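You operate a simulated robot arm through the tools that you are given. There is no shell and no other tool. Be economical: measure what you need, move in short steps, check, and stop when the job is done.

The job below is to be done with a simulated two-armed robot. You get a single attempt, and the scene is never put back.

TASK
Hold the steel pail on the top of the black table steady with one hand and put the 4 MM brass disc in it with the other. Then put the purple padlock on the clear patch behind the deep crate. Then stack the white carton marked "dowels" from the top of the brown bench on top of the white carton marked "springs". Keep to this order.

It is judged by the outcome, as a careful person would: the job done as asked, and still so three seconds after it is handed in. It fails if anything else is knocked over, pushed out of place, dropped, spilled or broken.

THE ROBOT
Two 7-joint arms with three-finger grippers on one trunk, on a base that drives. Base frame: it is fixed to the floor where the robot stands at the start and does not move with it; the origin is under the middle of the robot, x ahead of it, y to its left, z up. Units: mm, degrees, N and s.
The left shoulder is at the start at [30, 124, 1133], the right one opposite. With the tool pointing down near the work surface each hand reaches from about 100 to 580 mm from the robot's upright axis, wherever it stands, measured 20 degrees to its own side. Places, roughly: clear patch behind the deep crate [-6500, -8500, 500]; purple padlock [-6000, -8750, 500]; steel pail [-1250, -3250, 1000]; white carton [-2750, -6750, 750]. Payload 2.2 kg a hand.
Tool frame (each hand has its own): the origin (TCP) lies between the finger pads and is the grasp point; the fingertips stand 28 mm ahead of it; z points along the fingers, y is the line along which they close. The gripper opens to 102 mm. The gripper's body begins 71 mm behind the TCP.
Orientation is that of the tool frame in the base frame, as a unit quaternion [w, x, y, z]. With the fingers straight down and closing along the base's y, the tool's x points along the base's -x, its y along +y and its z along -z.

THE INTERFACE
- The arms move only by the tool arm_command. It takes "left_plan", "right_plan" or both (then of equal length, played together; a hand with none holds still); each is a list of rows, each a list of 7 numbers: the shift along the base's x, y, z in mm, then the turn, a rotation vector about the base's x, y, z in degrees, then the finger opening in mm, from 0 to 102. In form: [[tx, ty, tz, ax, ay, az, hand], ...]. A call has 1 to 20 rows; each row is the pose to reach, as a shift and turn from the pose commanded when the call began. A row lasts 0.2 s, in which the tool goes at most 50 mm and 8.6 degrees; a call with a longer step from one row to the next is refused whole, and so is a gripper value outside its range. Where a pose cannot be reached the arm comes as near as it can. A force on the tool above 40 N (or 10 N above the force at the start of the call, whichever is more), or a blocked arm, ends the call early, and 0.2 s more pass. Each finger halts on what it meets, pressing with about 20 N; the grip force reading is that of the motor and also rises with nothing between the fingers. The clock runs only during rows and for 0.2 s after the last one: add rows that repeat a pose to give the fingers time. It gives the time, the measured TCP pose, the force on the tool (base axes), the opening and the grip force at its end, in the units of the frame above (readings bear some noise), with the torque about the TCP (base axes, N m) and any sound that the robot's microphone picked up, and new pictures: "show" is both (left out), scene, wrist or none (wrist: the cameras of the hands that moved).
- Cameras (640 x 400 px; columns grow to the right, rows downward): "scene" is now at [43.3, -14.2, 1843.8]; the picture's right is [-0.21, -0.98, 0.00], its down [-0.79, 0.17, -0.59] and it looks along [0.58, -0.12, -0.81] (base axes); focal length 296 px, centre (320, 200). "left" rides on the left gripper at [72, 38, -86] in its tool frame; the picture's right is [-0.46, 0.89, 0.00], its down [-0.60, -0.32, -0.73] and it looks along [-0.65, -0.34, 0.68] (tool axes); focal length 256 px, centre (320, 200). "right" rides on the right gripper at [69, 44, -86] in its tool frame; the picture's right is [-0.53, 0.85, 0.00], its down [-0.58, -0.36, -0.73] and it looks along [-0.62, -0.39, 0.68] (tool axes); focal length 256 px, centre (320, 200). There is no depth. A picture from a camera that has moved, and an enlarged one, comes with that camera's place and axes in the base frame and with its lens.
- lift_body(by): slides the trunk up (or, below 0, down) by that many mm; the arms and the scene camera ride with it, the base frame stays. It gives what a move gives, with no picture.
- steer(legs): drives the robot by 1 to 6 legs, each [ahead, left, turn to the left] in mm, mm and degrees, along the robot's own axes; the way and the turn of a leg run together, so that a leg with both is an arc; at most 1500 mm and 180 degrees a leg. The arms and the cameras ride along, it lands a little off, and it stops where it bumps. It gives what a move gives, and a new picture of the scene camera.
- turn_head(pan, tilt): turns the head with the scene camera to pan (to the left, within 143 degrees either way) and tilt (down, from -29 to 69), counted from straight ahead of the robot. It gives what a move gives, and a new picture of the scene camera.
- close_up(camera, box): a new picture of the part [left, top, right, bottom] of that camera's present view, enlarged. It takes no simulated time.
- hand_in(): hands the job in; it is judged then, once.

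Work in short steps. Places have to be worked out from the pictures, the camera data and where the tool is seen: move nearer, look again, correct. Check each grasp and each placing, and mend what went wrong. You have 165 turns and 260 pictures in all, those below and enlarged ones among them. Open the grippers and draw the arms clear of the work before you hand the job in, unless the task says otherwise; then end with one line.

The tools are called after ">>>" as a command line: name --argument value ..., lists and objects as JSON in quotes. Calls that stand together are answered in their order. arm_command: Moves the arms, as the interface text tells. Its arguments: {"type":"object","properties":{"left_plan":{"type":"array","items":{"type":"array","items":{"type":"number"}}},"right_plan":{"type":"array","items":{"type":"array","items":{"type":"number"}}},"show":{"type":"string","enum":["both","scene","wrist","none"]}},"required":[]} The other tools are called the same way: lift_body (by) slides the trunk up or down; steer (legs) drives the base; turn_head (pan, tilt) turns the head that bears the scene camera; close_up (camera, box) takes an enlarged picture of a part of a camera's view; hand_in () hands the job in.

At the start:

```text
clock: 0.0
left_eef_pos: [494.2, -7.8, 1242.6]
left_tool_rot: [0.0, 0.0, 1.0, 0.0]
left_contact_force: [0.3, 0.1, -0.1]
left_ft_torque: [0.02, 0.03, 0.01]
left_opening: 102.3
left_grip_force: 0.0
right_eef_pos: [311.9, -381.9, 1235.8]
right_tool_rot: [0.0, 0.0, 1.0, 0.001]
right_contact_force: [-0.1, 0.7, 0.6]
right_ft_torque: [-0.01, -0.03, 0.0]
right_opening: 101.9
right_grip_force: 0.1
trunk travel left (down, up): [-375.0, 165.0]
robot x, y, heading: [3.7, -6.3, -0.0]
head pan, tilt: [-11.8, 53.7]
```

scene: 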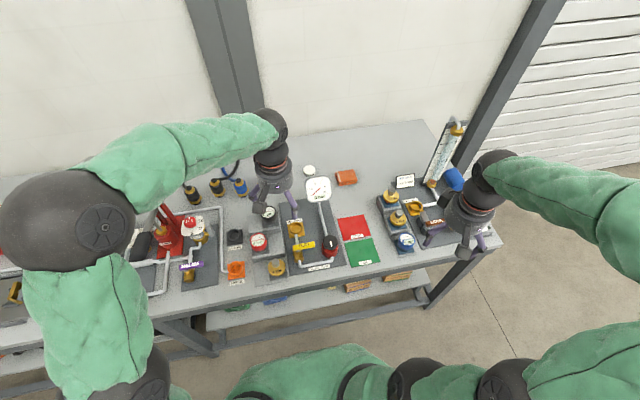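
right: 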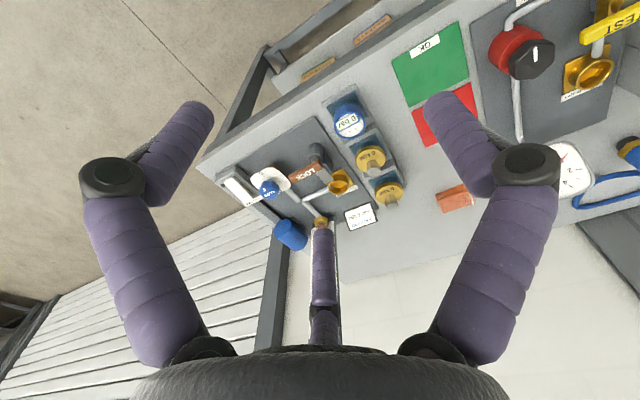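
left: 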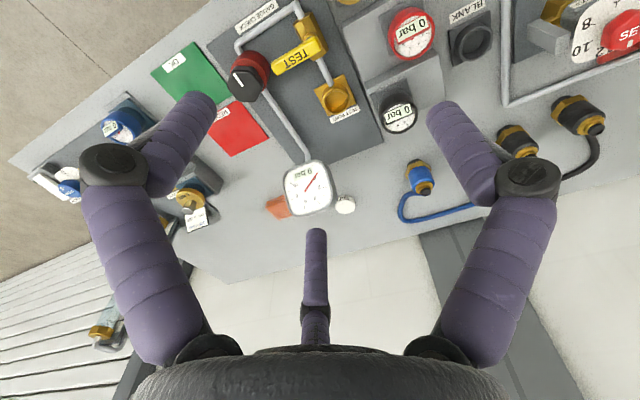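

The robot stands at a bench; the pail is behind to the right. I look that way with the head first.

>>> turn_head --pan -110 --tilt 20

>>> turn_head --pan 143 --tilt 20

```text
clock: 1.7
left_eef_pos: [493.7, -7.7, 1240.0]
left_tool_rot: [0.0, 0.0, 1.0, 0.0]
left_contact_force: [0.2, 0.0, -0.6]
left_ft_torque: [0.02, 0.02, 0.0]
left_opening: 102.3
left_grip_force: 0.0
right_eef_pos: [310.9, -383.8, 1234.8]
right_tool_rot: [-0.001, 0.0, 1.0, 0.0]
right_contact_force: [0.1, -0.8, 0.5]
right_ft_torque: [-0.01, 0.02, 0.01]
right_opening: 102.1
right_grip_force: 0.0
trunk travel left (down, up): [-375.0, 165.0]
robot x, y, heading: [-1.6, -0.1, 0.0]
head pan, tilt: [-110.0, 20.0]
camera scene: at [-60.4, -86.7, 1894.2], right [-0.94, 0.34, 0.0], down [0.12, 0.32, -0.94], along [-0.32, -0.88, -0.34], focal length 296 px, centre (320, 200)
```

scene: 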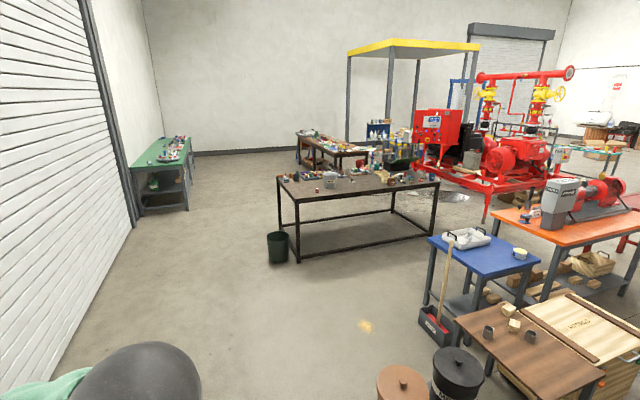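

```text
clock: 5.3
left_eef_pos: [494.1, -6.1, 1242.0]
left_tool_rot: [-0.001, 0.001, 1.0, 0.0]
left_contact_force: [-1.1, 0.0, 0.0]
left_ft_torque: [0.01, 0.01, -0.02]
left_opening: 102.0
left_grip_force: 0.1
right_eef_pos: [312.1, -382.9, 1234.3]
right_tool_rot: [0.0, 0.0, 1.0, 0.002]
right_contact_force: [-0.3, -0.7, 0.9]
right_ft_torque: [-0.01, -0.01, -0.01]
right_opening: 101.9
right_grip_force: 0.1
trunk travel left (down, up): [-375.0, 165.0]
robot x, y, heading: [0.5, -2.2, 0.0]
head pan, tilt: [143.0, 20.0]
camera scene: at [-103.0, 56.9, 1894.2], right [0.6, 0.8, 0.0], down [0.27, -0.21, -0.94], along [-0.75, 0.57, -0.34], focal length 296 px, centre (320, 200)
```

scene: 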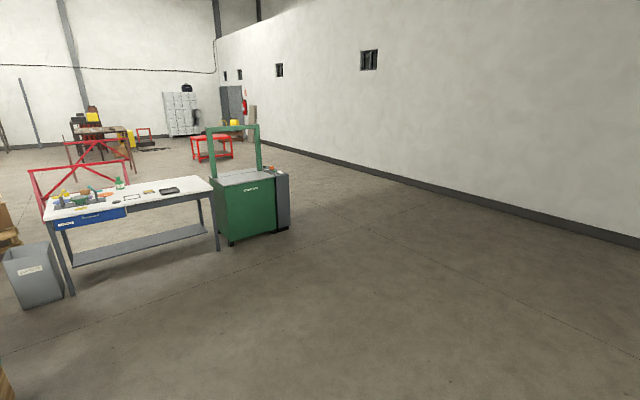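

The dark table with the pail spans about x −850…−2800 with its front edge near y≈−3050. I back off the bench, turn right 90°, and drive toward it, staying short.

>>> turn_head --pan 0 --tilt 35

>>> steer --legs '[[-350, 0, 0], [0, 0, -90], [1300, 0, 0]]'

```text
clock: 7.5
left_eef_pos: [493.6, -5.8, 1241.4]
left_tool_rot: [-0.001, 0.0, 1.0, 0.001]
left_contact_force: [0.3, -0.6, -0.5]
left_ft_torque: [0.01, 0.03, 0.01]
left_opening: 101.9
left_grip_force: 0.1
right_eef_pos: [312.3, -382.9, 1235.3]
right_tool_rot: [0.001, 0.0, 1.0, 0.001]
right_contact_force: [-0.5, 0.8, -0.5]
right_ft_torque: [0.01, 0.02, -0.01]
right_opening: 102.0
right_grip_force: 0.0
trunk travel left (down, up): [-375.0, 165.0]
robot x, y, heading: [2.3, -0.6, 0.1]
head pan, tilt: [0.0, 35.0]
camera scene: at [59.4, 0.9, 1870.3], right [0.0, -1.0, 0.0], down [-0.57, 0.0, -0.82], along [0.82, 0.0, -0.57], focal length 296 px, centre (320, 200)
```

scene: 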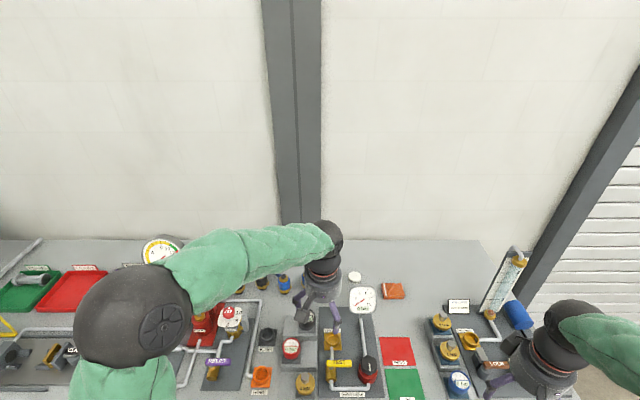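

```text
clock: 19.7
left_eef_pos: [-364.4, -1788.3, 1241.9]
left_tool_rot: [0.001, 0.709, 0.705, 0.0]
left_contact_force: [-0.5, 0.5, -0.8]
left_ft_torque: [0.0, -0.01, -0.02]
left_opening: 101.8
left_grip_force: 0.1
right_eef_pos: [-739.9, -1604.8, 1234.4]
right_tool_rot: [0.001, 0.708, 0.707, 0.001]
right_contact_force: [0.5, -0.2, -0.3]
right_ft_torque: [0.0, 0.0, -0.01]
right_opening: 101.9
right_grip_force: 0.1
trunk travel left (down, up): [-375.0, 165.0]
robot x, y, heading: [-359.9, -1292.9, -90.4]
head pan, tilt: [0.0, 35.0]
camera scene: at [-355.1, -1351.3, 1870.3], right [-1.0, 0.0, 0.0], down [0.0, 0.57, -0.82], along [0.0, -0.82, -0.57], focal length 296 px, centre (320, 200)
```

scene: 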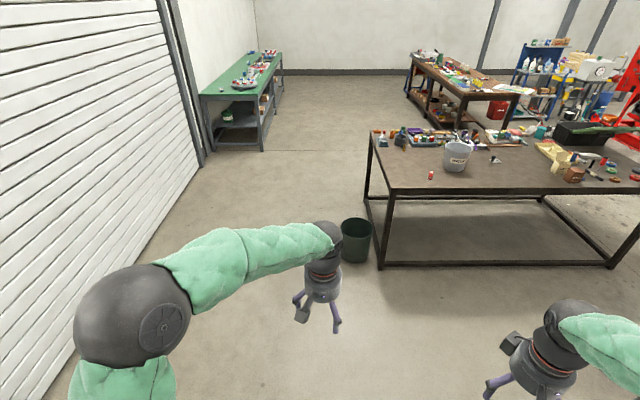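

The pail is at about [-1350,-3280]; the table top at z≈750–800. Drive ahead, then strafe right to face it.

>>> steer --legs '[[1000, 0, 0], [0, 950, 0]]'

```text
clock: 29.5
left_eef_pos: [576.8, -2788.7, 1241.8]
left_tool_rot: [0.0, 0.713, 0.702, 0.001]
left_contact_force: [-0.4, 0.9, 0.7]
left_ft_torque: [-0.01, 0.05, 0.0]
left_opening: 102.2
left_grip_force: 0.0
right_eef_pos: [204.1, -2600.0, 1234.5]
right_tool_rot: [0.0, 0.712, 0.702, 0.0]
right_contact_force: [0.1, -0.1, -0.5]
right_ft_torque: [-0.01, 0.0, -0.02]
right_opening: 101.9
right_grip_force: 0.0
trunk travel left (down, up): [-375.0, 165.0]
robot x, y, heading: [587.5, -2291.5, -90.8]
head pan, tilt: [0.0, 35.0]
camera scene: at [592.2, -2352.0, 1870.3], right [-1.0, 0.01, 0.0], down [0.01, 0.57, -0.82], along [-0.01, -0.82, -0.57], focal length 296 px, centre (320, 200)
```

scene: 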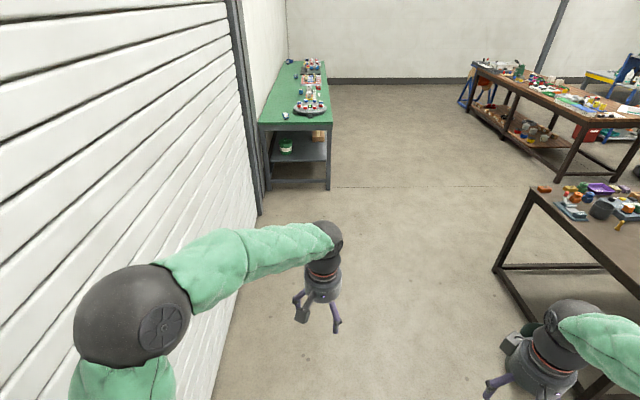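

I strafed the wrong way (left is positive); nothing was touched. I strafe right by 1930 mm in two legs.

>>> steer --legs '[[0, -1000, 0], [0, -930, 0.8]]'

```text
clock: 39.1
left_eef_pos: [-1336.8, -2771.1, 1242.0]
left_tool_rot: [0.0, 0.705, 0.71, 0.0]
left_contact_force: [0.1, 0.1, 0.1]
left_ft_torque: [-0.01, -0.04, 0.01]
left_opening: 101.9
left_grip_force: 0.2
right_eef_pos: [-1714.7, -2590.4, 1234.9]
right_tool_rot: [0.0, 0.705, 0.709, 0.0]
right_contact_force: [-0.5, -0.3, 0.0]
right_ft_torque: [0.03, -0.02, 0.0]
right_opening: 102.0
right_grip_force: 0.1
trunk travel left (down, up): [-375.0, 165.0]
robot x, y, heading: [-1332.4, -2276.9, -89.7]
head pan, tilt: [0.0, 35.0]
camera scene: at [-1331.9, -2333.8, 1870.3], right [-1.0, -0.01, 0.0], down [0.0, 0.57, -0.82], along [0.0, -0.82, -0.57], focal length 296 px, centre (320, 200)
```

scene: 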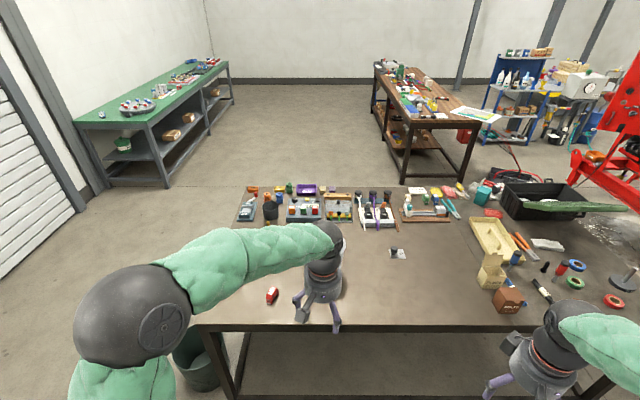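

The pail is hidden behind the left hand. I move the left hand to its side (+x) and look.

>>> arm_command --left_plan '[[45, 0, 0, 0, 0, 0, 102], [90, 0, 0, 0, 0, 0, 102], [135, 0, 0, 0, 0, 0, 102], [180, 0, 0, 0, 0, 0, 102], [225, 10, 0, 0, 0, 0, 102], [260, 20, 0, 0, 0, 0, 102]]' --show "scene"

>>> close_up --camera "scene" --box '[220, 170, 440, 308]'

>>> close_up --camera "scene" --box '[420, 170, 640, 308]'

```text
clock: 40.5
left_eef_pos: [-1076.3, -2749.1, 1241.3]
left_tool_rot: [0.0, 0.706, 0.708, 0.0]
left_contact_force: [0.1, 0.0, 0.2]
left_ft_torque: [-0.03, 0.02, 0.01]
left_opening: 102.3
left_grip_force: 0.1
right_eef_pos: [-1712.8, -2591.2, 1234.7]
right_tool_rot: [0.002, 0.706, 0.709, 0.0]
right_contact_force: [0.0, 0.0, 0.5]
right_ft_torque: [0.01, 0.03, -0.01]
right_opening: 101.9
right_grip_force: 0.1
trunk travel left (down, up): [-375.0, 165.0]
robot x, y, heading: [-1333.9, -2276.3, -89.8]
head pan, tilt: [0.0, 35.0]
camera scene: at [-1330.1, -2333.2, 1870.4], right [-1.0, 0.0, 0.0], down [0.0, 0.57, -0.82], along [0.0, -0.82, -0.57], focal length 296 px, centre (320, 200)
```

scene: 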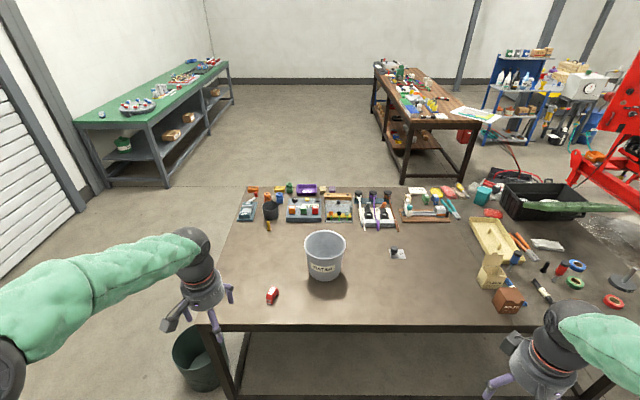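

```text
2.90 times, centred on (330, 239) of scene
camera zoom: at [-1330.1, -2333.2, 1870.4], right [-1.0, 0.0, 0.0], down [0.0, 0.57, -0.82], along [0.0, -0.82, -0.57], focal length 858 px, centre (291, 87)
```

zoom: 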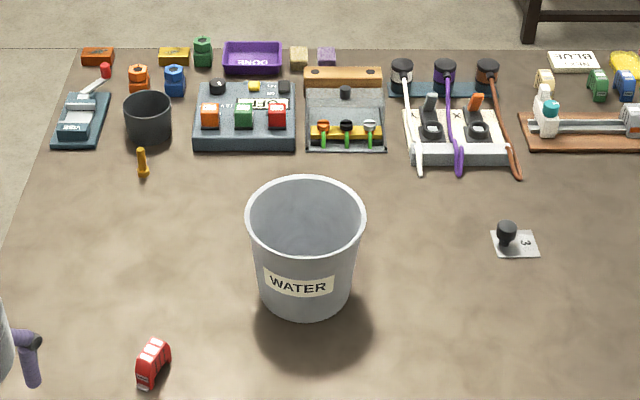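

```text
2.90 times, centred on (530, 239) of scene
camera zoom: at [-1330.1, -2333.2, 1870.4], right [-1.0, 0.0, 0.0], down [0.0, 0.57, -0.82], along [0.0, -0.82, -0.57], focal length 858 px, centre (-289, 87)
```

zoom: 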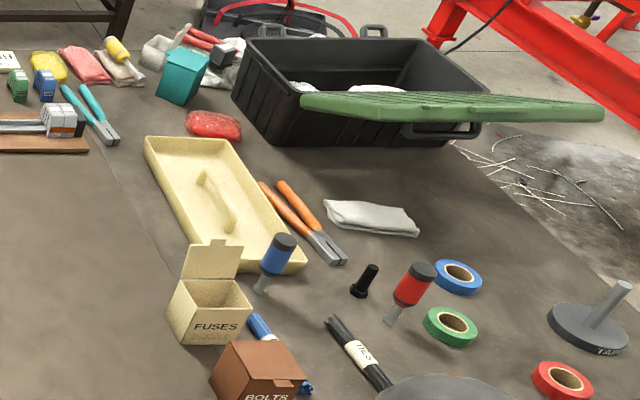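

No obvious "4 MM" disc yet. I take closer looks at candidates on the table.

>>> close_up --camera "scene" --box '[380, 235, 420, 260]'

>>> close_up --camera "scene" --box '[230, 178, 320, 234]'

>>> close_up --camera "scene" --box '[310, 178, 400, 234]'

>>> close_up --camera "scene" --box '[390, 175, 480, 231]'

```text
16.00 times, centred on (400, 248) of scene
camera zoom: at [-1330.1, -2333.2, 1870.4], right [-1.0, 0.0, 0.0], down [0.0, 0.57, -0.82], along [0.0, -0.82, -0.57], focal length 4736 px, centre (-960, -560)
```

zoom: 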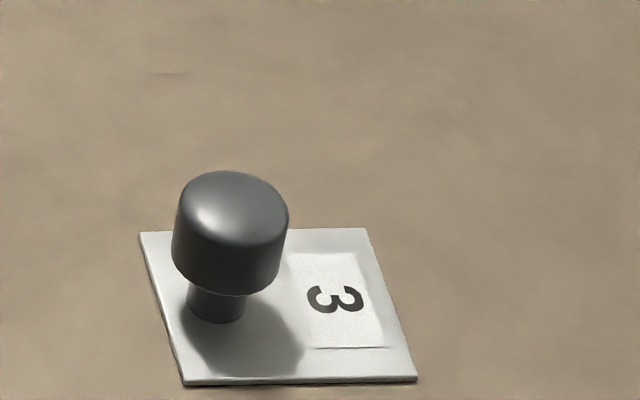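

```text
7.11 times, centred on (275, 206) of scene
camera zoom: at [-1330.1, -2333.2, 1870.4], right [-1.0, 0.0, 0.0], down [0.0, 0.57, -0.82], along [0.0, -0.82, -0.57], focal length 2105 px, centre (640, 157)
```

zoom: 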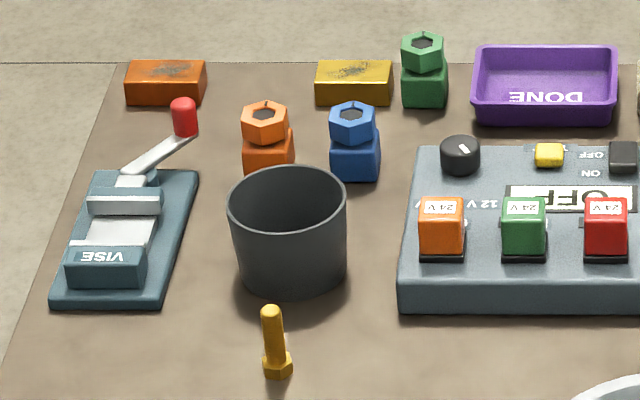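

```text
7.11 times, centred on (355, 206) of scene
camera zoom: at [-1330.1, -2333.2, 1870.4], right [-1.0, 0.0, 0.0], down [0.0, 0.57, -0.82], along [0.0, -0.82, -0.57], focal length 2105 px, centre (71, 157)
```

zoom: 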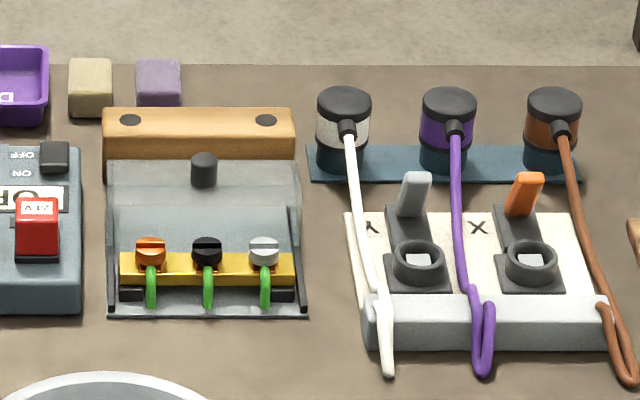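

```text
7.11 times, centred on (435, 203) of scene
camera zoom: at [-1330.1, -2333.2, 1870.4], right [-1.0, 0.0, 0.0], down [0.0, 0.57, -0.82], along [0.0, -0.82, -0.57], focal length 2105 px, centre (-498, 179)
```

zoom: 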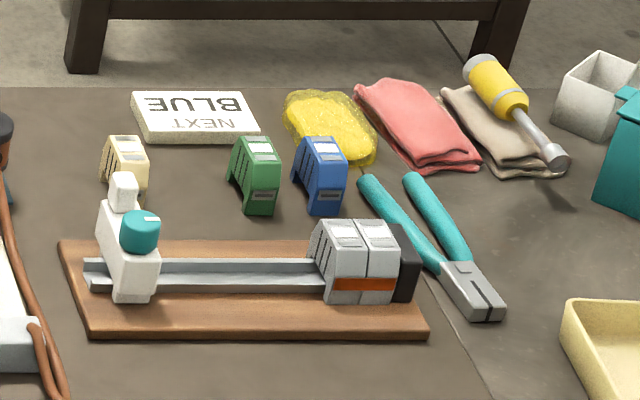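

The disc isn't among these; inspect the weight-like item at right and the two distant benches.

>>> close_up --camera "scene" --box '[90, 50, 240, 144]'

>>> close_up --camera "scene" --box '[365, 50, 515, 144]'

>>> close_up --camera "scene" --box '[480, 240, 640, 340]'

>>> turn_head --pan -45 --tilt 40

```text
4.26 times, centred on (165, 97) of scene
camera zoom: at [-1330.1, -2333.2, 1870.4], right [-1.0, 0.0, 0.0], down [0.0, 0.57, -0.82], along [0.0, -0.82, -0.57], focal length 1260 px, centre (980, 638)
```

zoom: 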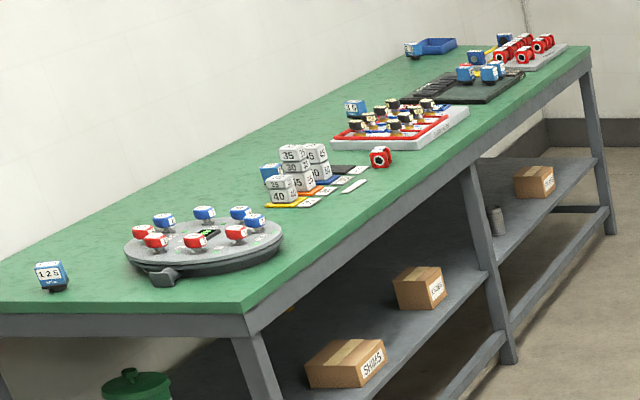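

```text
4.26 times, centred on (440, 97) of scene
camera zoom: at [-1330.1, -2333.2, 1870.4], right [-1.0, 0.0, 0.0], down [0.0, 0.57, -0.82], along [0.0, -0.82, -0.57], focal length 1260 px, centre (-191, 638)
```

zoom: 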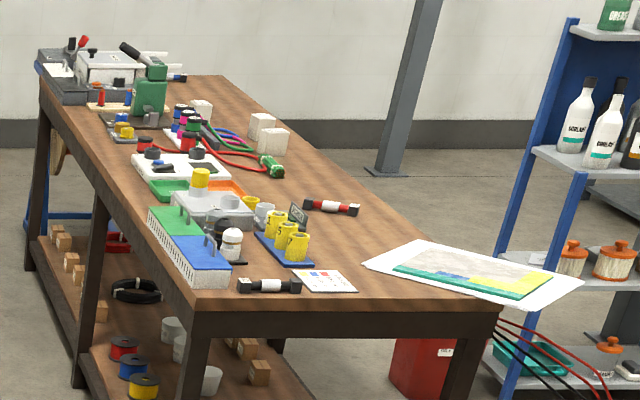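

```text
4.00 times, centred on (560, 290) of scene
camera zoom: at [-1330.1, -2333.2, 1870.4], right [-1.0, 0.0, 0.0], down [0.0, 0.57, -0.82], along [0.0, -0.82, -0.57], focal length 1184 px, centre (-640, -160)
```

zoom: 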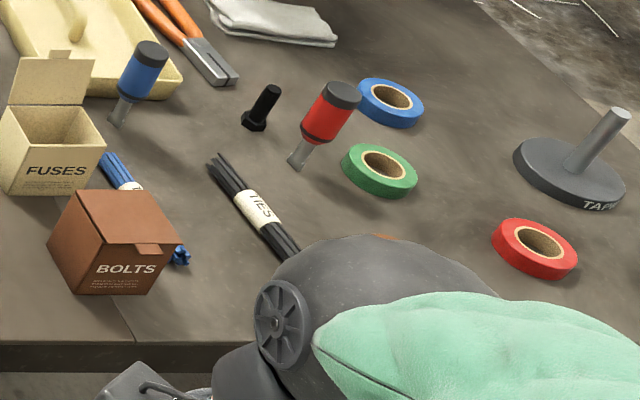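

```text
clock: 41.6
left_eef_pos: [-1078.5, -2750.5, 1241.2]
left_tool_rot: [0.0, 0.706, 0.709, 0.0]
left_contact_force: [0.2, -0.1, 0.1]
left_ft_torque: [0.0, 0.01, -0.02]
left_opening: 102.1
left_grip_force: 0.1
right_eef_pos: [-1714.7, -2590.5, 1234.1]
right_tool_rot: [0.001, 0.705, 0.709, 0.001]
right_contact_force: [-0.1, 0.8, 0.7]
right_ft_torque: [-0.02, 0.01, 0.01]
right_opening: 101.8
right_grip_force: 0.2
trunk travel left (down, up): [-375.0, 165.0]
robot x, y, heading: [-1328.0, -2276.3, -89.6]
head pan, tilt: [-45.0, 40.0]
camera scene: at [-1391.8, -2306.3, 1862.8], right [-0.71, 0.7, 0.0], down [0.45, 0.46, -0.77], along [-0.54, -0.54, -0.64], focal length 296 px, centre (320, 200)
```

scene: 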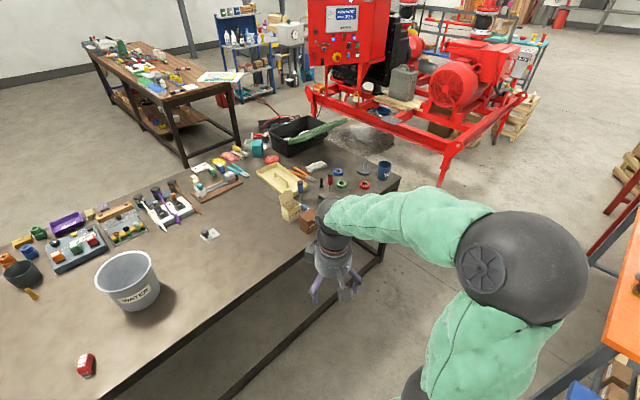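

No brass disc here, but the starting bench had small brass knob pieces with labels (around [600,-410]). I look back at that bench with the head and zoom.

>>> turn_head --pan 134 --tilt 18

```text
clock: 44.3
left_eef_pos: [-1077.8, -2750.4, 1242.1]
left_tool_rot: [0.0, 0.705, 0.709, 0.0]
left_contact_force: [0.3, -0.1, -0.5]
left_ft_torque: [-0.03, 0.0, 0.04]
left_opening: 102.1
left_grip_force: 0.2
right_eef_pos: [-1714.2, -2590.0, 1235.8]
right_tool_rot: [0.0, 0.705, 0.709, 0.0]
right_contact_force: [0.9, -0.3, 0.2]
right_ft_torque: [0.0, -0.04, 0.02]
right_opening: 102.2
right_grip_force: 0.0
trunk travel left (down, up): [-375.0, 165.0]
robot x, y, heading: [-1333.4, -2277.8, -89.5]
head pan, tilt: [134.0, 18.0]
camera scene: at [-1265.0, -2180.5, 1897.5], right [0.7, -0.72, 0.0], down [-0.22, -0.22, -0.95], along [0.68, 0.66, -0.31], focal length 296 px, centre (320, 200)
```

scene: 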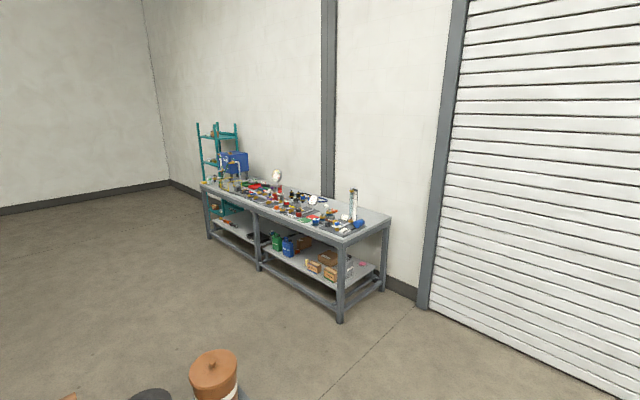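

>>> close_up --camera "scene" --box '[310, 185, 370, 243]'

>>> close_up --camera "scene" --box '[220, 170, 330, 238]'

```text
6.90 times, centred on (340, 214) of scene
camera zoom: at [-1265.0, -2180.5, 1897.5], right [0.7, -0.72, 0.0], down [-0.22, -0.22, -0.95], along [0.68, 0.66, -0.31], focal length 2042 px, centre (182, 103)
```

zoom: 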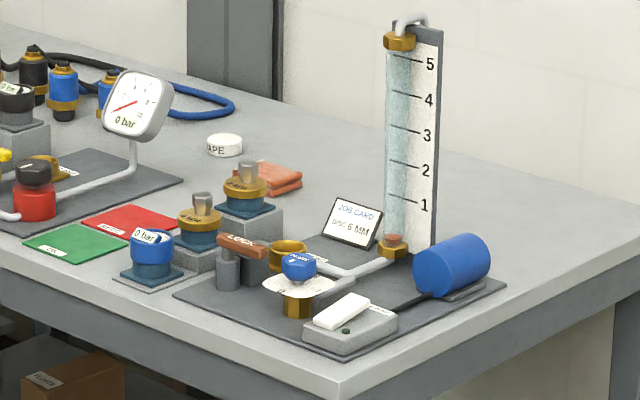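

```text
5.82 times, centred on (275, 204) of scene
camera zoom: at [-1265.0, -2180.5, 1897.5], right [0.7, -0.72, 0.0], down [-0.22, -0.22, -0.95], along [0.68, 0.66, -0.31], focal length 1722 px, centre (582, 177)
```

zoom: 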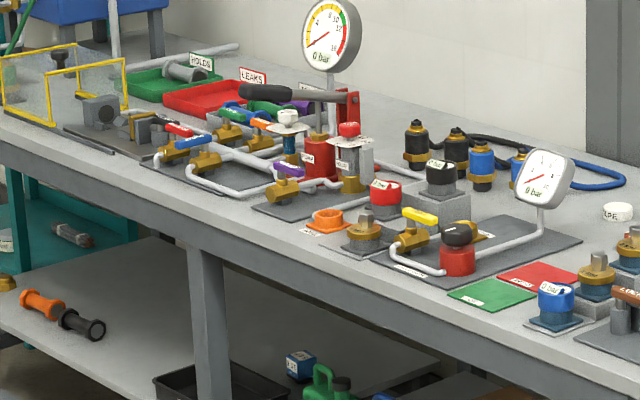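

Found: brass discs with grips sit on the first bench beside the "DISC: 6 MM" job card. I drive back toward there, stopping short to read labels.

>>> turn_head --pan 0 --tilt 50

>>> steer --legs '[[0, 1030, 0], [0, 0, 89.5], [0, 950, 0], [0, 900, 0]]'

>>> lift_body --by 100

```text
clock: 46.5
left_eef_pos: [-1078.0, -2748.9, 1241.5]
left_tool_rot: [0.0, 0.706, 0.709, -0.001]
left_contact_force: [-0.5, -0.9, -0.5]
left_ft_torque: [-0.01, 0.02, 0.0]
left_opening: 102.0
left_grip_force: 0.1
right_eef_pos: [-1713.2, -2591.5, 1235.1]
right_tool_rot: [0.001, 0.706, 0.709, 0.0]
right_contact_force: [-0.6, 0.3, -0.7]
right_ft_torque: [-0.01, 0.02, 0.0]
right_opening: 102.2
right_grip_force: 0.0
trunk travel left (down, up): [-375.0, 165.0]
robot x, y, heading: [-1333.0, -2275.0, -89.8]
head pan, tilt: [0.0, 50.0]
camera scene: at [-1331.4, -2322.7, 1848.6], right [-1.0, -0.01, 0.0], down [0.0, 0.77, -0.64], along [0.0, -0.64, -0.77], focal length 296 px, centre (320, 200)
```

scene: 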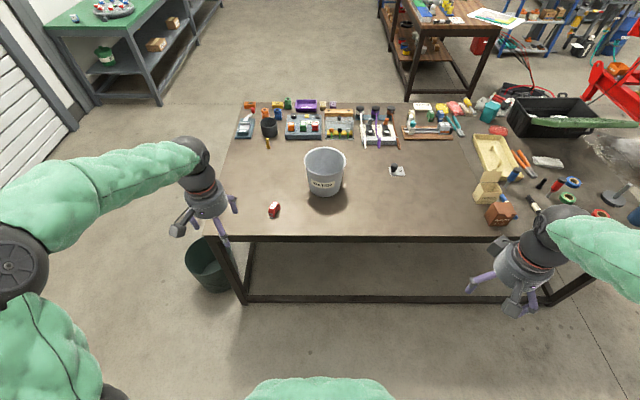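

```text
clock: 64.5
left_eef_pos: [197.3, -167.1, 1241.3]
left_tool_rot: [0.001, 0.005, 1.0, -0.001]
left_contact_force: [0.0, -0.2, 0.4]
left_ft_torque: [-0.02, -0.02, 0.01]
left_opening: 102.1
left_grip_force: 0.1
right_eef_pos: [27.3, -802.5, 1234.7]
right_tool_rot: [0.0, 0.004, 1.0, 0.0]
right_contact_force: [0.5, 0.0, 0.3]
right_ft_torque: [-0.04, 0.0, -0.01]
right_opening: 101.9
right_grip_force: 0.0
trunk travel left (down, up): [-375.0, 165.0]
robot x, y, heading: [-278.9, -415.2, -0.7]
head pan, tilt: [0.0, 50.0]
camera scene: at [-231.9, -415.1, 1848.6], right [-0.01, -1.0, 0.0], down [-0.77, 0.01, -0.64], along [0.64, -0.01, -0.77], focal length 296 px, centre (320, 200)
```

scene: 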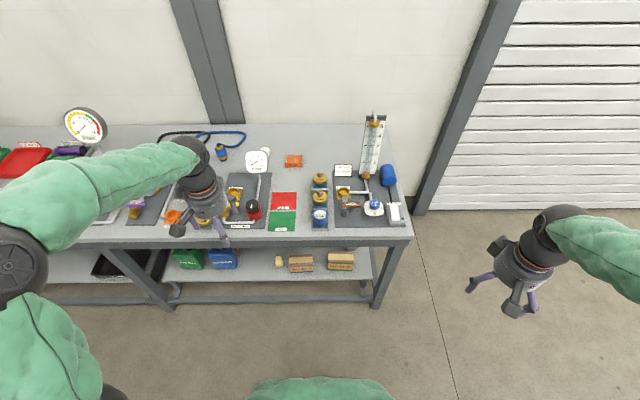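

```text
clock: 65.8
left_eef_pos: [196.3, -169.4, 1341.1]
left_tool_rot: [0.0, 0.005, 1.0, 0.0]
left_contact_force: [-0.3, 0.1, -0.5]
left_ft_torque: [0.0, -0.01, -0.02]
left_opening: 101.9
left_grip_force: 0.0
right_eef_pos: [28.2, -802.1, 1334.3]
right_tool_rot: [0.0, 0.004, 1.0, 0.001]
right_contact_force: [0.2, -0.3, 0.4]
right_ft_torque: [-0.01, 0.02, -0.03]
right_opening: 102.0
right_grip_force: 0.0
trunk travel left (down, up): [-475.0, 65.0]
robot x, y, heading: [-277.0, -411.7, -0.4]
head pan, tilt: [0.0, 50.0]
```

>>> close_up --camera "scene" --box '[270, 150, 430, 250]'

>>> close_up --camera "scene" --box '[300, 165, 344, 231]'

```text
4.00 times, centred on (350, 200) of scene
camera zoom: at [-231.7, -415.7, 1948.5], right [-0.01, -1.0, 0.0], down [-0.77, 0.01, -0.64], along [0.64, -0.01, -0.77], focal length 1184 px, centre (200, 200)
```

zoom: 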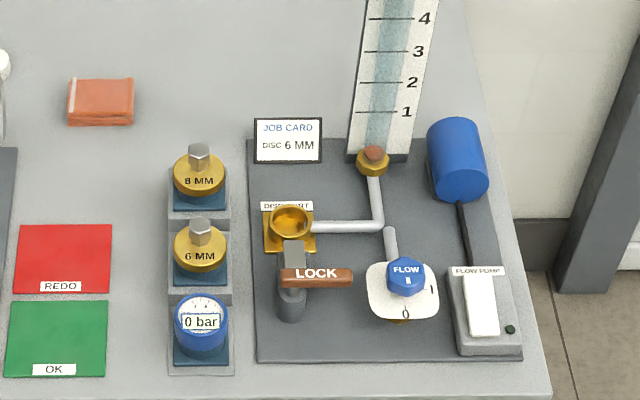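

```text
6.06 times, centred on (322, 198) of scene
camera zoom: at [-231.7, -415.7, 1948.5], right [-0.01, -1.0, 0.0], down [-0.77, 0.01, -0.64], along [0.64, -0.01, -0.77], focal length 1794 px, centre (308, 212)
```

zoom: 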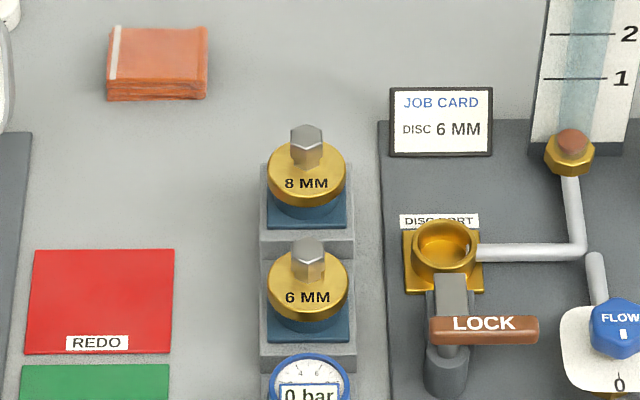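

These are 8 MM and 6 MM; the third brass disc lies further left, behind the left hand. I move the left arm left and look.

>>> arm_command --left_plan '[[-40, 25, 0, 0, 0, 0, 102], [-80, 50, 0, 0, 0, 0, 102], [-110, 85, 0, 0, 0, 0, 102], [-130, 130, 0, 0, 0, 0, 102], [-130, 175, 0, 0, 0, 0, 102]]' --show "none"

>>> turn_head --pan 20 --tilt 45

>>> close_up --camera "scene" --box '[210, 130, 370, 230]'

```text
clock: 67.0
left_eef_pos: [69.0, 8.1, 1341.1]
left_tool_rot: [-0.001, 0.005, 1.0, -0.001]
left_contact_force: [0.8, -0.8, -0.7]
left_ft_torque: [0.01, 0.01, 0.0]
left_opening: 101.8
left_grip_force: 0.0
right_eef_pos: [29.6, -801.5, 1334.0]
right_tool_rot: [0.0, 0.004, 1.0, 0.001]
right_contact_force: [0.4, -0.7, 0.4]
right_ft_torque: [-0.04, 0.07, -0.02]
right_opening: 102.0
right_grip_force: 0.0
trunk travel left (down, up): [-475.0, 65.0]
robot x, y, heading: [-281.9, -418.7, -0.7]
head pan, tilt: [0.0, 50.0]
```

```text
clock: 67.9
left_eef_pos: [66.4, 6.9, 1342.1]
left_tool_rot: [0.0, 0.005, 1.0, 0.0]
left_contact_force: [0.4, -0.2, -0.2]
left_ft_torque: [0.0, 0.03, 0.03]
left_opening: 101.8
left_grip_force: 0.0
right_eef_pos: [27.8, -802.1, 1334.7]
right_tool_rot: [0.0, 0.006, 1.0, 0.001]
right_contact_force: [0.0, 0.4, 0.2]
right_ft_torque: [0.01, -0.03, 0.04]
right_opening: 101.8
right_grip_force: 0.1
trunk travel left (down, up): [-475.0, 65.0]
robot x, y, heading: [-280.7, -417.2, -0.7]
head pan, tilt: [20.0, 45.0]
camera scene: at [-232.7, -388.1, 1955.5], right [0.33, -0.94, 0.0], down [-0.67, -0.23, -0.71], along [0.67, 0.23, -0.71], focal length 296 px, centre (320, 200)
```

scene: 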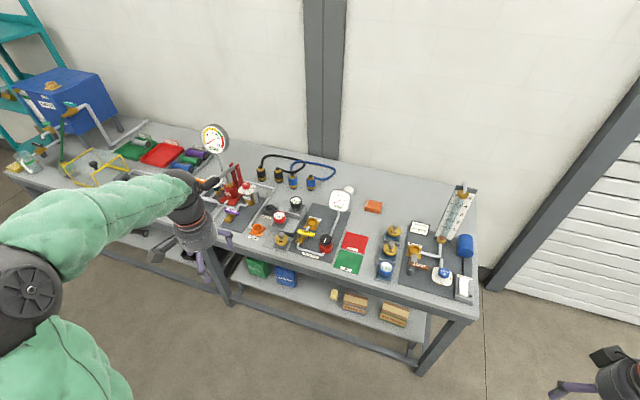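

```text
4.00 times, centred on (290, 180) of scene
camera zoom: at [-232.7, -388.1, 1955.5], right [0.33, -0.94, 0.0], down [-0.67, -0.23, -0.71], along [0.67, 0.23, -0.71], focal length 1184 px, centre (440, 280)
```

zoom: 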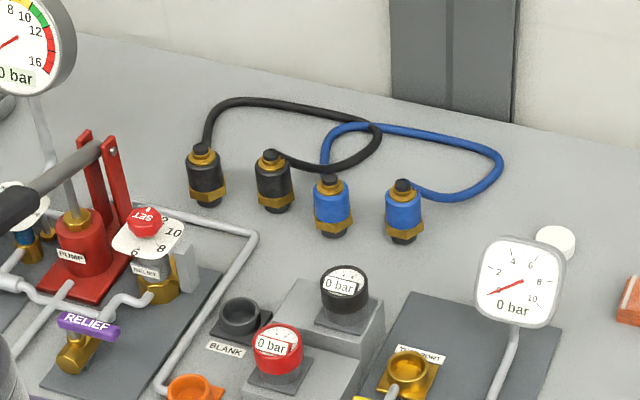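

>>> close_up --camera "scene" --box '[235, 195, 355, 270]'

>>> close_up --camera "scene" --box '[265, 225, 297, 255]'

```text
5.33 times, centred on (295, 232) of scene
camera zoom: at [-232.7, -388.1, 1955.5], right [0.33, -0.94, 0.0], down [-0.67, -0.23, -0.71], along [0.67, 0.23, -0.71], focal length 1579 px, centre (453, 27)
```

zoom: 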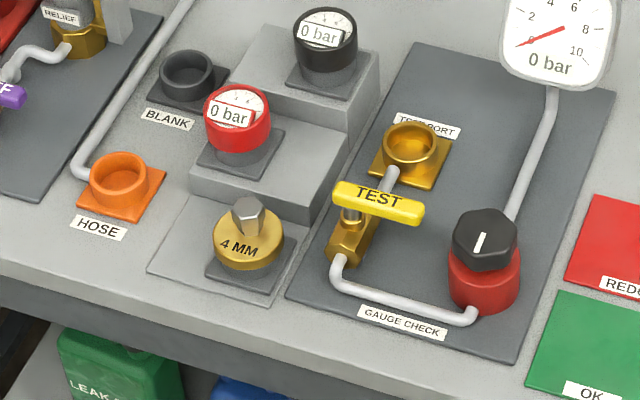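

```text
13.33 times, centred on (281, 240) of scene
camera zoom: at [-232.7, -388.1, 1955.5], right [0.33, -0.94, 0.0], down [-0.67, -0.23, -0.71], along [0.67, 0.23, -0.71], focal length 3947 px, centre (840, -333)
```

zoom: 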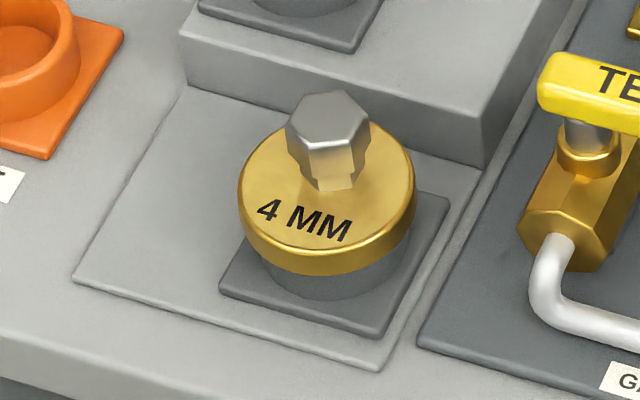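

The 4 MM disc is at about [480,42], top z≈890, front of bench. I drive so the left hand faces it (robot to about (20,−150)).

>>> steer --legs '[[0, 270, 0.6], [290, 0, 0]]'

>>> turn_head --pan 10 --tilt 60

```text
clock: 71.4
left_eef_pos: [351.9, 278.7, 1342.6]
left_tool_rot: [0.001, 0.0, 1.0, 0.0]
left_contact_force: [1.2, -0.3, -0.7]
left_ft_torque: [0.02, 0.04, 0.0]
left_opening: 101.9
left_grip_force: 0.0
right_eef_pos: [320.9, -529.7, 1334.8]
right_tool_rot: [0.0, 0.0, 1.0, 0.001]
right_contact_force: [0.1, 0.0, 0.1]
right_ft_torque: [0.02, 0.0, -0.02]
right_opening: 102.0
right_grip_force: 0.0
trunk travel left (down, up): [-475.0, 65.0]
robot x, y, heading: [5.9, -149.5, 0.1]
head pan, tilt: [20.0, 45.0]
camera scene: at [57.1, -118.4, 1955.5], right [0.34, -0.94, 0.0], down [-0.66, -0.24, -0.71], along [0.66, 0.24, -0.71], focal length 296 px, centre (320, 200)
```

scene: 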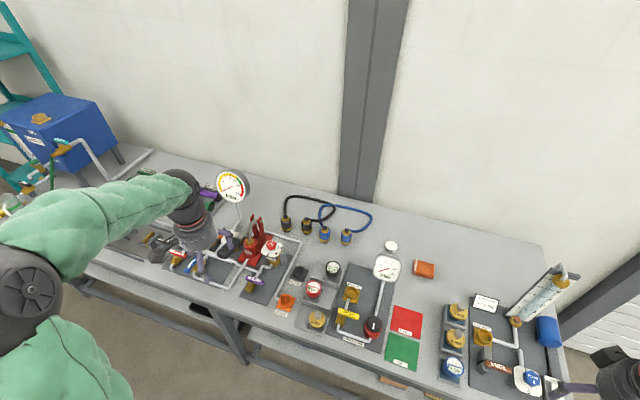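

```text
clock: 72.1
left_eef_pos: [352.9, 280.0, 1341.4]
left_tool_rot: [0.0, 0.0, 1.0, 0.0]
left_contact_force: [-1.7, -0.6, 0.1]
left_ft_torque: [0.02, 0.0, -0.01]
left_opening: 102.0
left_grip_force: 0.1
right_eef_pos: [321.0, -530.2, 1335.6]
right_tool_rot: [0.0, 0.0, 1.0, 0.0]
right_contact_force: [0.1, 0.0, -0.1]
right_ft_torque: [0.03, 0.0, 0.04]
right_opening: 102.0
right_grip_force: 0.1
trunk travel left (down, up): [-475.0, 65.0]
robot x, y, heading: [12.6, -148.2, 0.1]
head pan, tilt: [10.0, 60.0]
camera scene: at [46.7, -134.4, 1936.1], right [0.17, -0.98, 0.0], down [-0.85, -0.15, -0.5], along [0.49, 0.09, -0.87], focal length 296 px, centre (320, 200)
```

scene: 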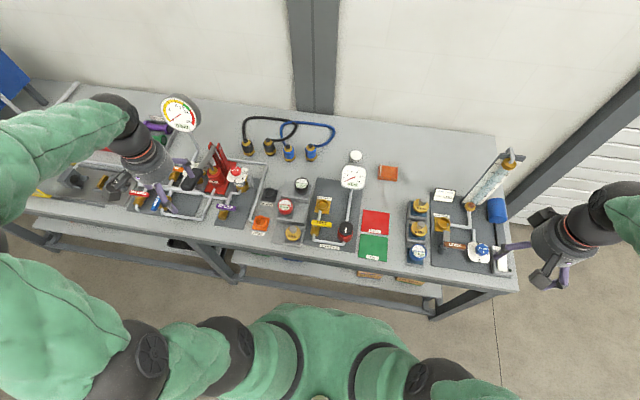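

Disc knob estimated at [483,50]. Move the left hand above it at z≈1100, lateral first.

>>> arm_command --left_plan '[[20, -45, 0, 0, 0, 0, 102], [40, -90, 0, 0, 0, 0, 102], [60, -135, 0, 0, 0, 0, 102], [80, -180, 0, 0, 0, 0, 102], [100, -220, 0, 0, 0, 0, 102], [118, -230, -40, 0, 0, 0, 102], [118, -230, -85, 0, 0, 0, 102], [118, -230, -130, 0, 0, 0, 102], [118, -230, -175, 0, 0, 0, 102], [118, -230, -220, 0, 0, 0, 102], [118, -230, -250, 0, 0, 0, 102]]' --show "both"

```text
clock: 74.5
left_eef_pos: [472.0, 49.0, 1090.7]
left_tool_rot: [0.0, 0.001, 1.0, 0.0]
left_contact_force: [0.6, -0.1, -0.7]
left_ft_torque: [0.05, 0.0, -0.01]
left_opening: 102.0
left_grip_force: 0.0
right_eef_pos: [321.1, -530.6, 1334.4]
right_tool_rot: [0.0, 0.0, 1.0, 0.001]
right_contact_force: [-0.1, -1.3, 0.1]
right_ft_torque: [0.02, 0.01, 0.0]
right_opening: 101.9
right_grip_force: 0.1
trunk travel left (down, up): [-475.0, 65.0]
robot x, y, heading: [9.0, -149.8, 0.1]
head pan, tilt: [10.0, 60.0]
camera scene: at [47.5, -134.4, 1936.0], right [0.17, -0.98, 0.0], down [-0.85, -0.15, -0.5], along [0.49, 0.09, -0.87], focal length 296 px, centre (320, 200)
camera left: at [399.2, 87.1, 1176.9], right [0.47, 0.88, 0.0], down [0.6, -0.32, 0.73], along [0.65, -0.34, -0.68], focal length 256 px, centre (320, 200)
```

scene: 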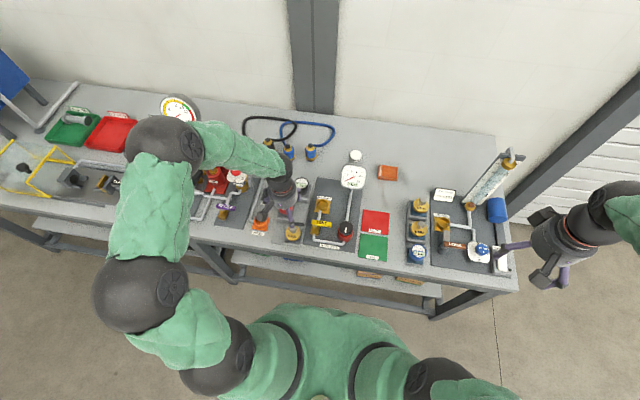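
left: 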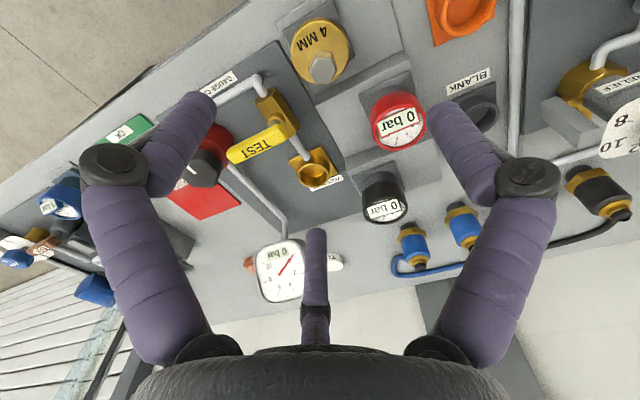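

I check the hand geometry from the scene camera before descending.

>>> close_up --camera "scene" --box '[240, 140, 340, 250]'

>>> close_up --camera "scene" --box '[480, 180, 640, 300]'

```text
3.64 times, centred on (290, 195) of scene
camera zoom: at [47.5, -134.4, 1936.0], right [0.17, -0.98, 0.0], down [-0.85, -0.15, -0.5], along [0.49, 0.09, -0.87], focal length 1076 px, centre (429, 218)
```

zoom: 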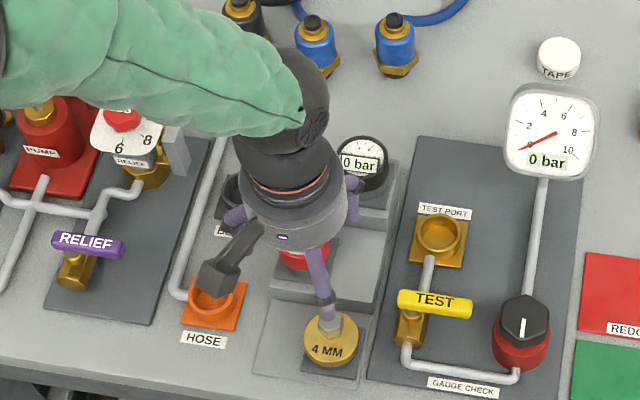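

```text
3.33 times, centred on (560, 240) of scene
camera zoom: at [47.5, -134.4, 1936.0], right [0.17, -0.98, 0.0], down [-0.85, -0.15, -0.5], along [0.49, 0.09, -0.87], focal length 987 px, centre (-480, 67)
```

zoom: 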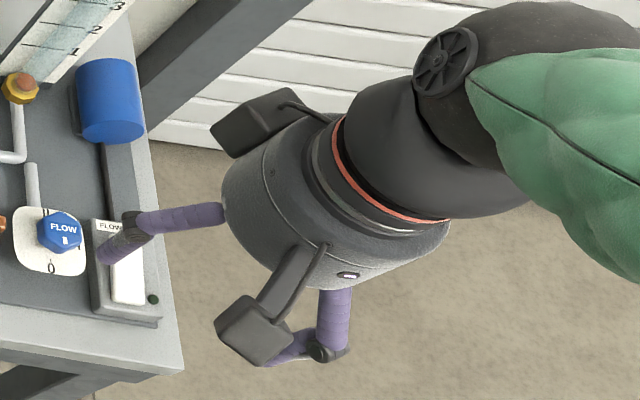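

The knob triangulates to [480,47.5], top z≈920; the hand has three visible fingers (one at +y, two at −y). Centre above and descend to TCP z≈985 with 70 mm opening.

>>> arm_command --left_plan '[[8, -1, -40, 0, 0, 0, 80], [8, -1, -80, 0, 0, 0, 70], [8, -1, -105, 0, 0, 0, 70], [8, -1, -105, 0, 0, 0, 70]]' --show "both"

>>> close_up --camera "scene" --box '[250, 180, 330, 260]'

```text
clock: 75.5
left_eef_pos: [479.7, 47.9, 986.7]
left_tool_rot: [0.0, 0.001, 1.0, 0.0]
left_contact_force: [0.0, -0.5, -0.3]
left_ft_torque: [0.03, -0.01, -0.04]
left_opening: 70.1
left_grip_force: 0.1
right_eef_pos: [321.0, -529.9, 1335.2]
right_tool_rot: [0.0, 0.0, 1.0, 0.0]
right_contact_force: [0.3, 0.9, -0.3]
right_ft_torque: [-0.01, -0.02, -0.01]
right_opening: 101.8
right_grip_force: 0.1
trunk travel left (down, up): [-475.0, 65.0]
robot x, y, heading: [10.4, -146.4, 0.1]
head pan, tilt: [10.0, 60.0]
camera scene: at [46.7, -134.6, 1936.1], right [0.17, -0.98, 0.0], down [-0.85, -0.15, -0.5], along [0.49, 0.09, -0.87], focal length 296 px, centre (320, 200)
camera left: at [406.6, 85.9, 1072.3], right [0.47, 0.88, 0.0], down [0.6, -0.32, 0.73], along [0.65, -0.34, -0.68], focal length 256 px, centre (320, 200)
```

scene: 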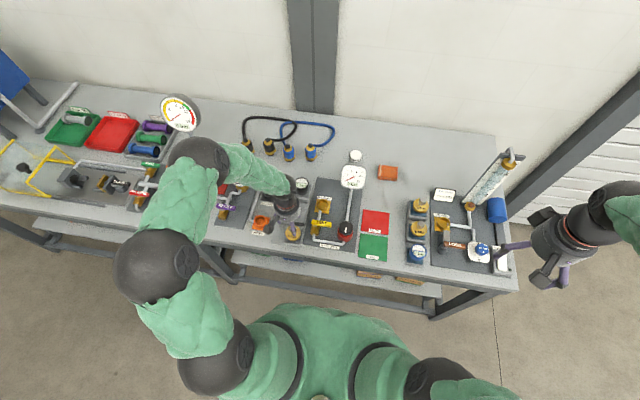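
left: 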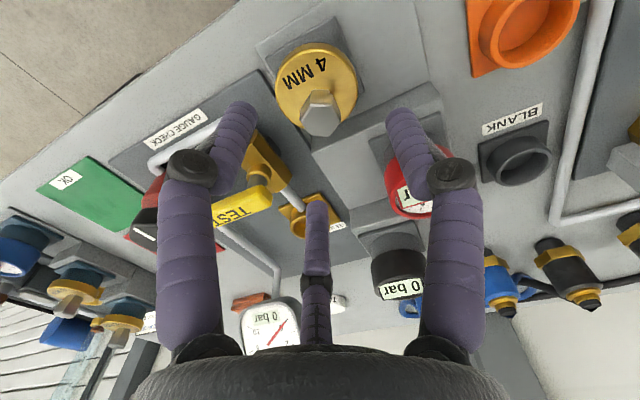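

```text
5.00 times, centred on (290, 220) of scene
camera zoom: at [46.7, -134.6, 1936.1], right [0.17, -0.98, 0.0], down [-0.85, -0.15, -0.5], along [0.49, 0.09, -0.87], focal length 1480 px, centre (470, 100)
```

zoom: 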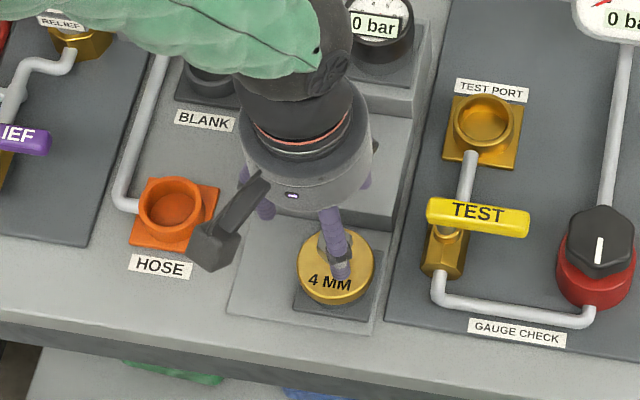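

Knob appears centred (≈[482,48], top ≈915). Descend to TCP z≈923 and close on the knob.

>>> arm_command --left_plan '[[2, 0, -40, 0, 0, 0, 60], [2, 0, -63, 0, 0, 0, 60], [2, 0, -63, 0, 0, 0, 40], [2, 0, -63, 0, 0, 0, 20], [2, 0, -63, 0, 0, 0, 10], [2, 0, -63, 0, 0, 0, 10]]' --show "wrist"

>>> close_up --camera "scene" --box '[250, 180, 330, 260]'

```text
clock: 76.9
left_eef_pos: [483.4, 48.5, 925.1]
left_tool_rot: [0.001, 0.001, 1.0, 0.0]
left_contact_force: [7.6, -5.6, 2.2]
left_ft_torque: [-0.26, -0.28, 0.02]
left_opening: 23.7
left_grip_force: 20.3
right_eef_pos: [322.4, -531.5, 1334.6]
right_tool_rot: [-0.001, 0.001, 1.0, 0.001]
right_contact_force: [0.5, -0.3, 0.6]
right_ft_torque: [0.01, -0.01, 0.0]
right_opening: 102.2
right_grip_force: 0.0
trunk travel left (down, up): [-475.0, 65.0]
robot x, y, heading: [10.1, -145.0, 0.2]
head pan, tilt: [10.0, 60.0]
camera left: at [411.0, 85.2, 1010.2], right [0.47, 0.88, 0.0], down [0.6, -0.32, 0.73], along [0.65, -0.34, -0.68], focal length 256 px, centre (320, 200)
```

left: 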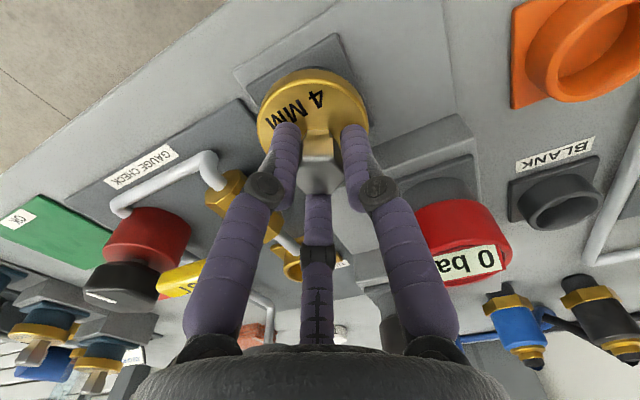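

```text
5.00 times, centred on (290, 220) of scene
camera zoom: at [47.8, -135.6, 1936.0], right [0.17, -0.98, 0.0], down [-0.85, -0.15, -0.5], along [0.49, 0.09, -0.87], focal length 1480 px, centre (470, 100)
```

zoom: 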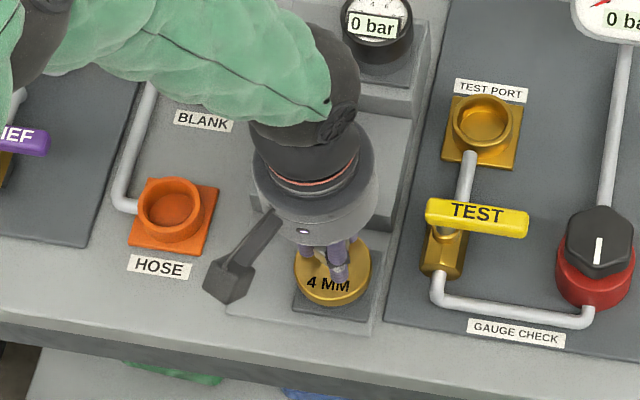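

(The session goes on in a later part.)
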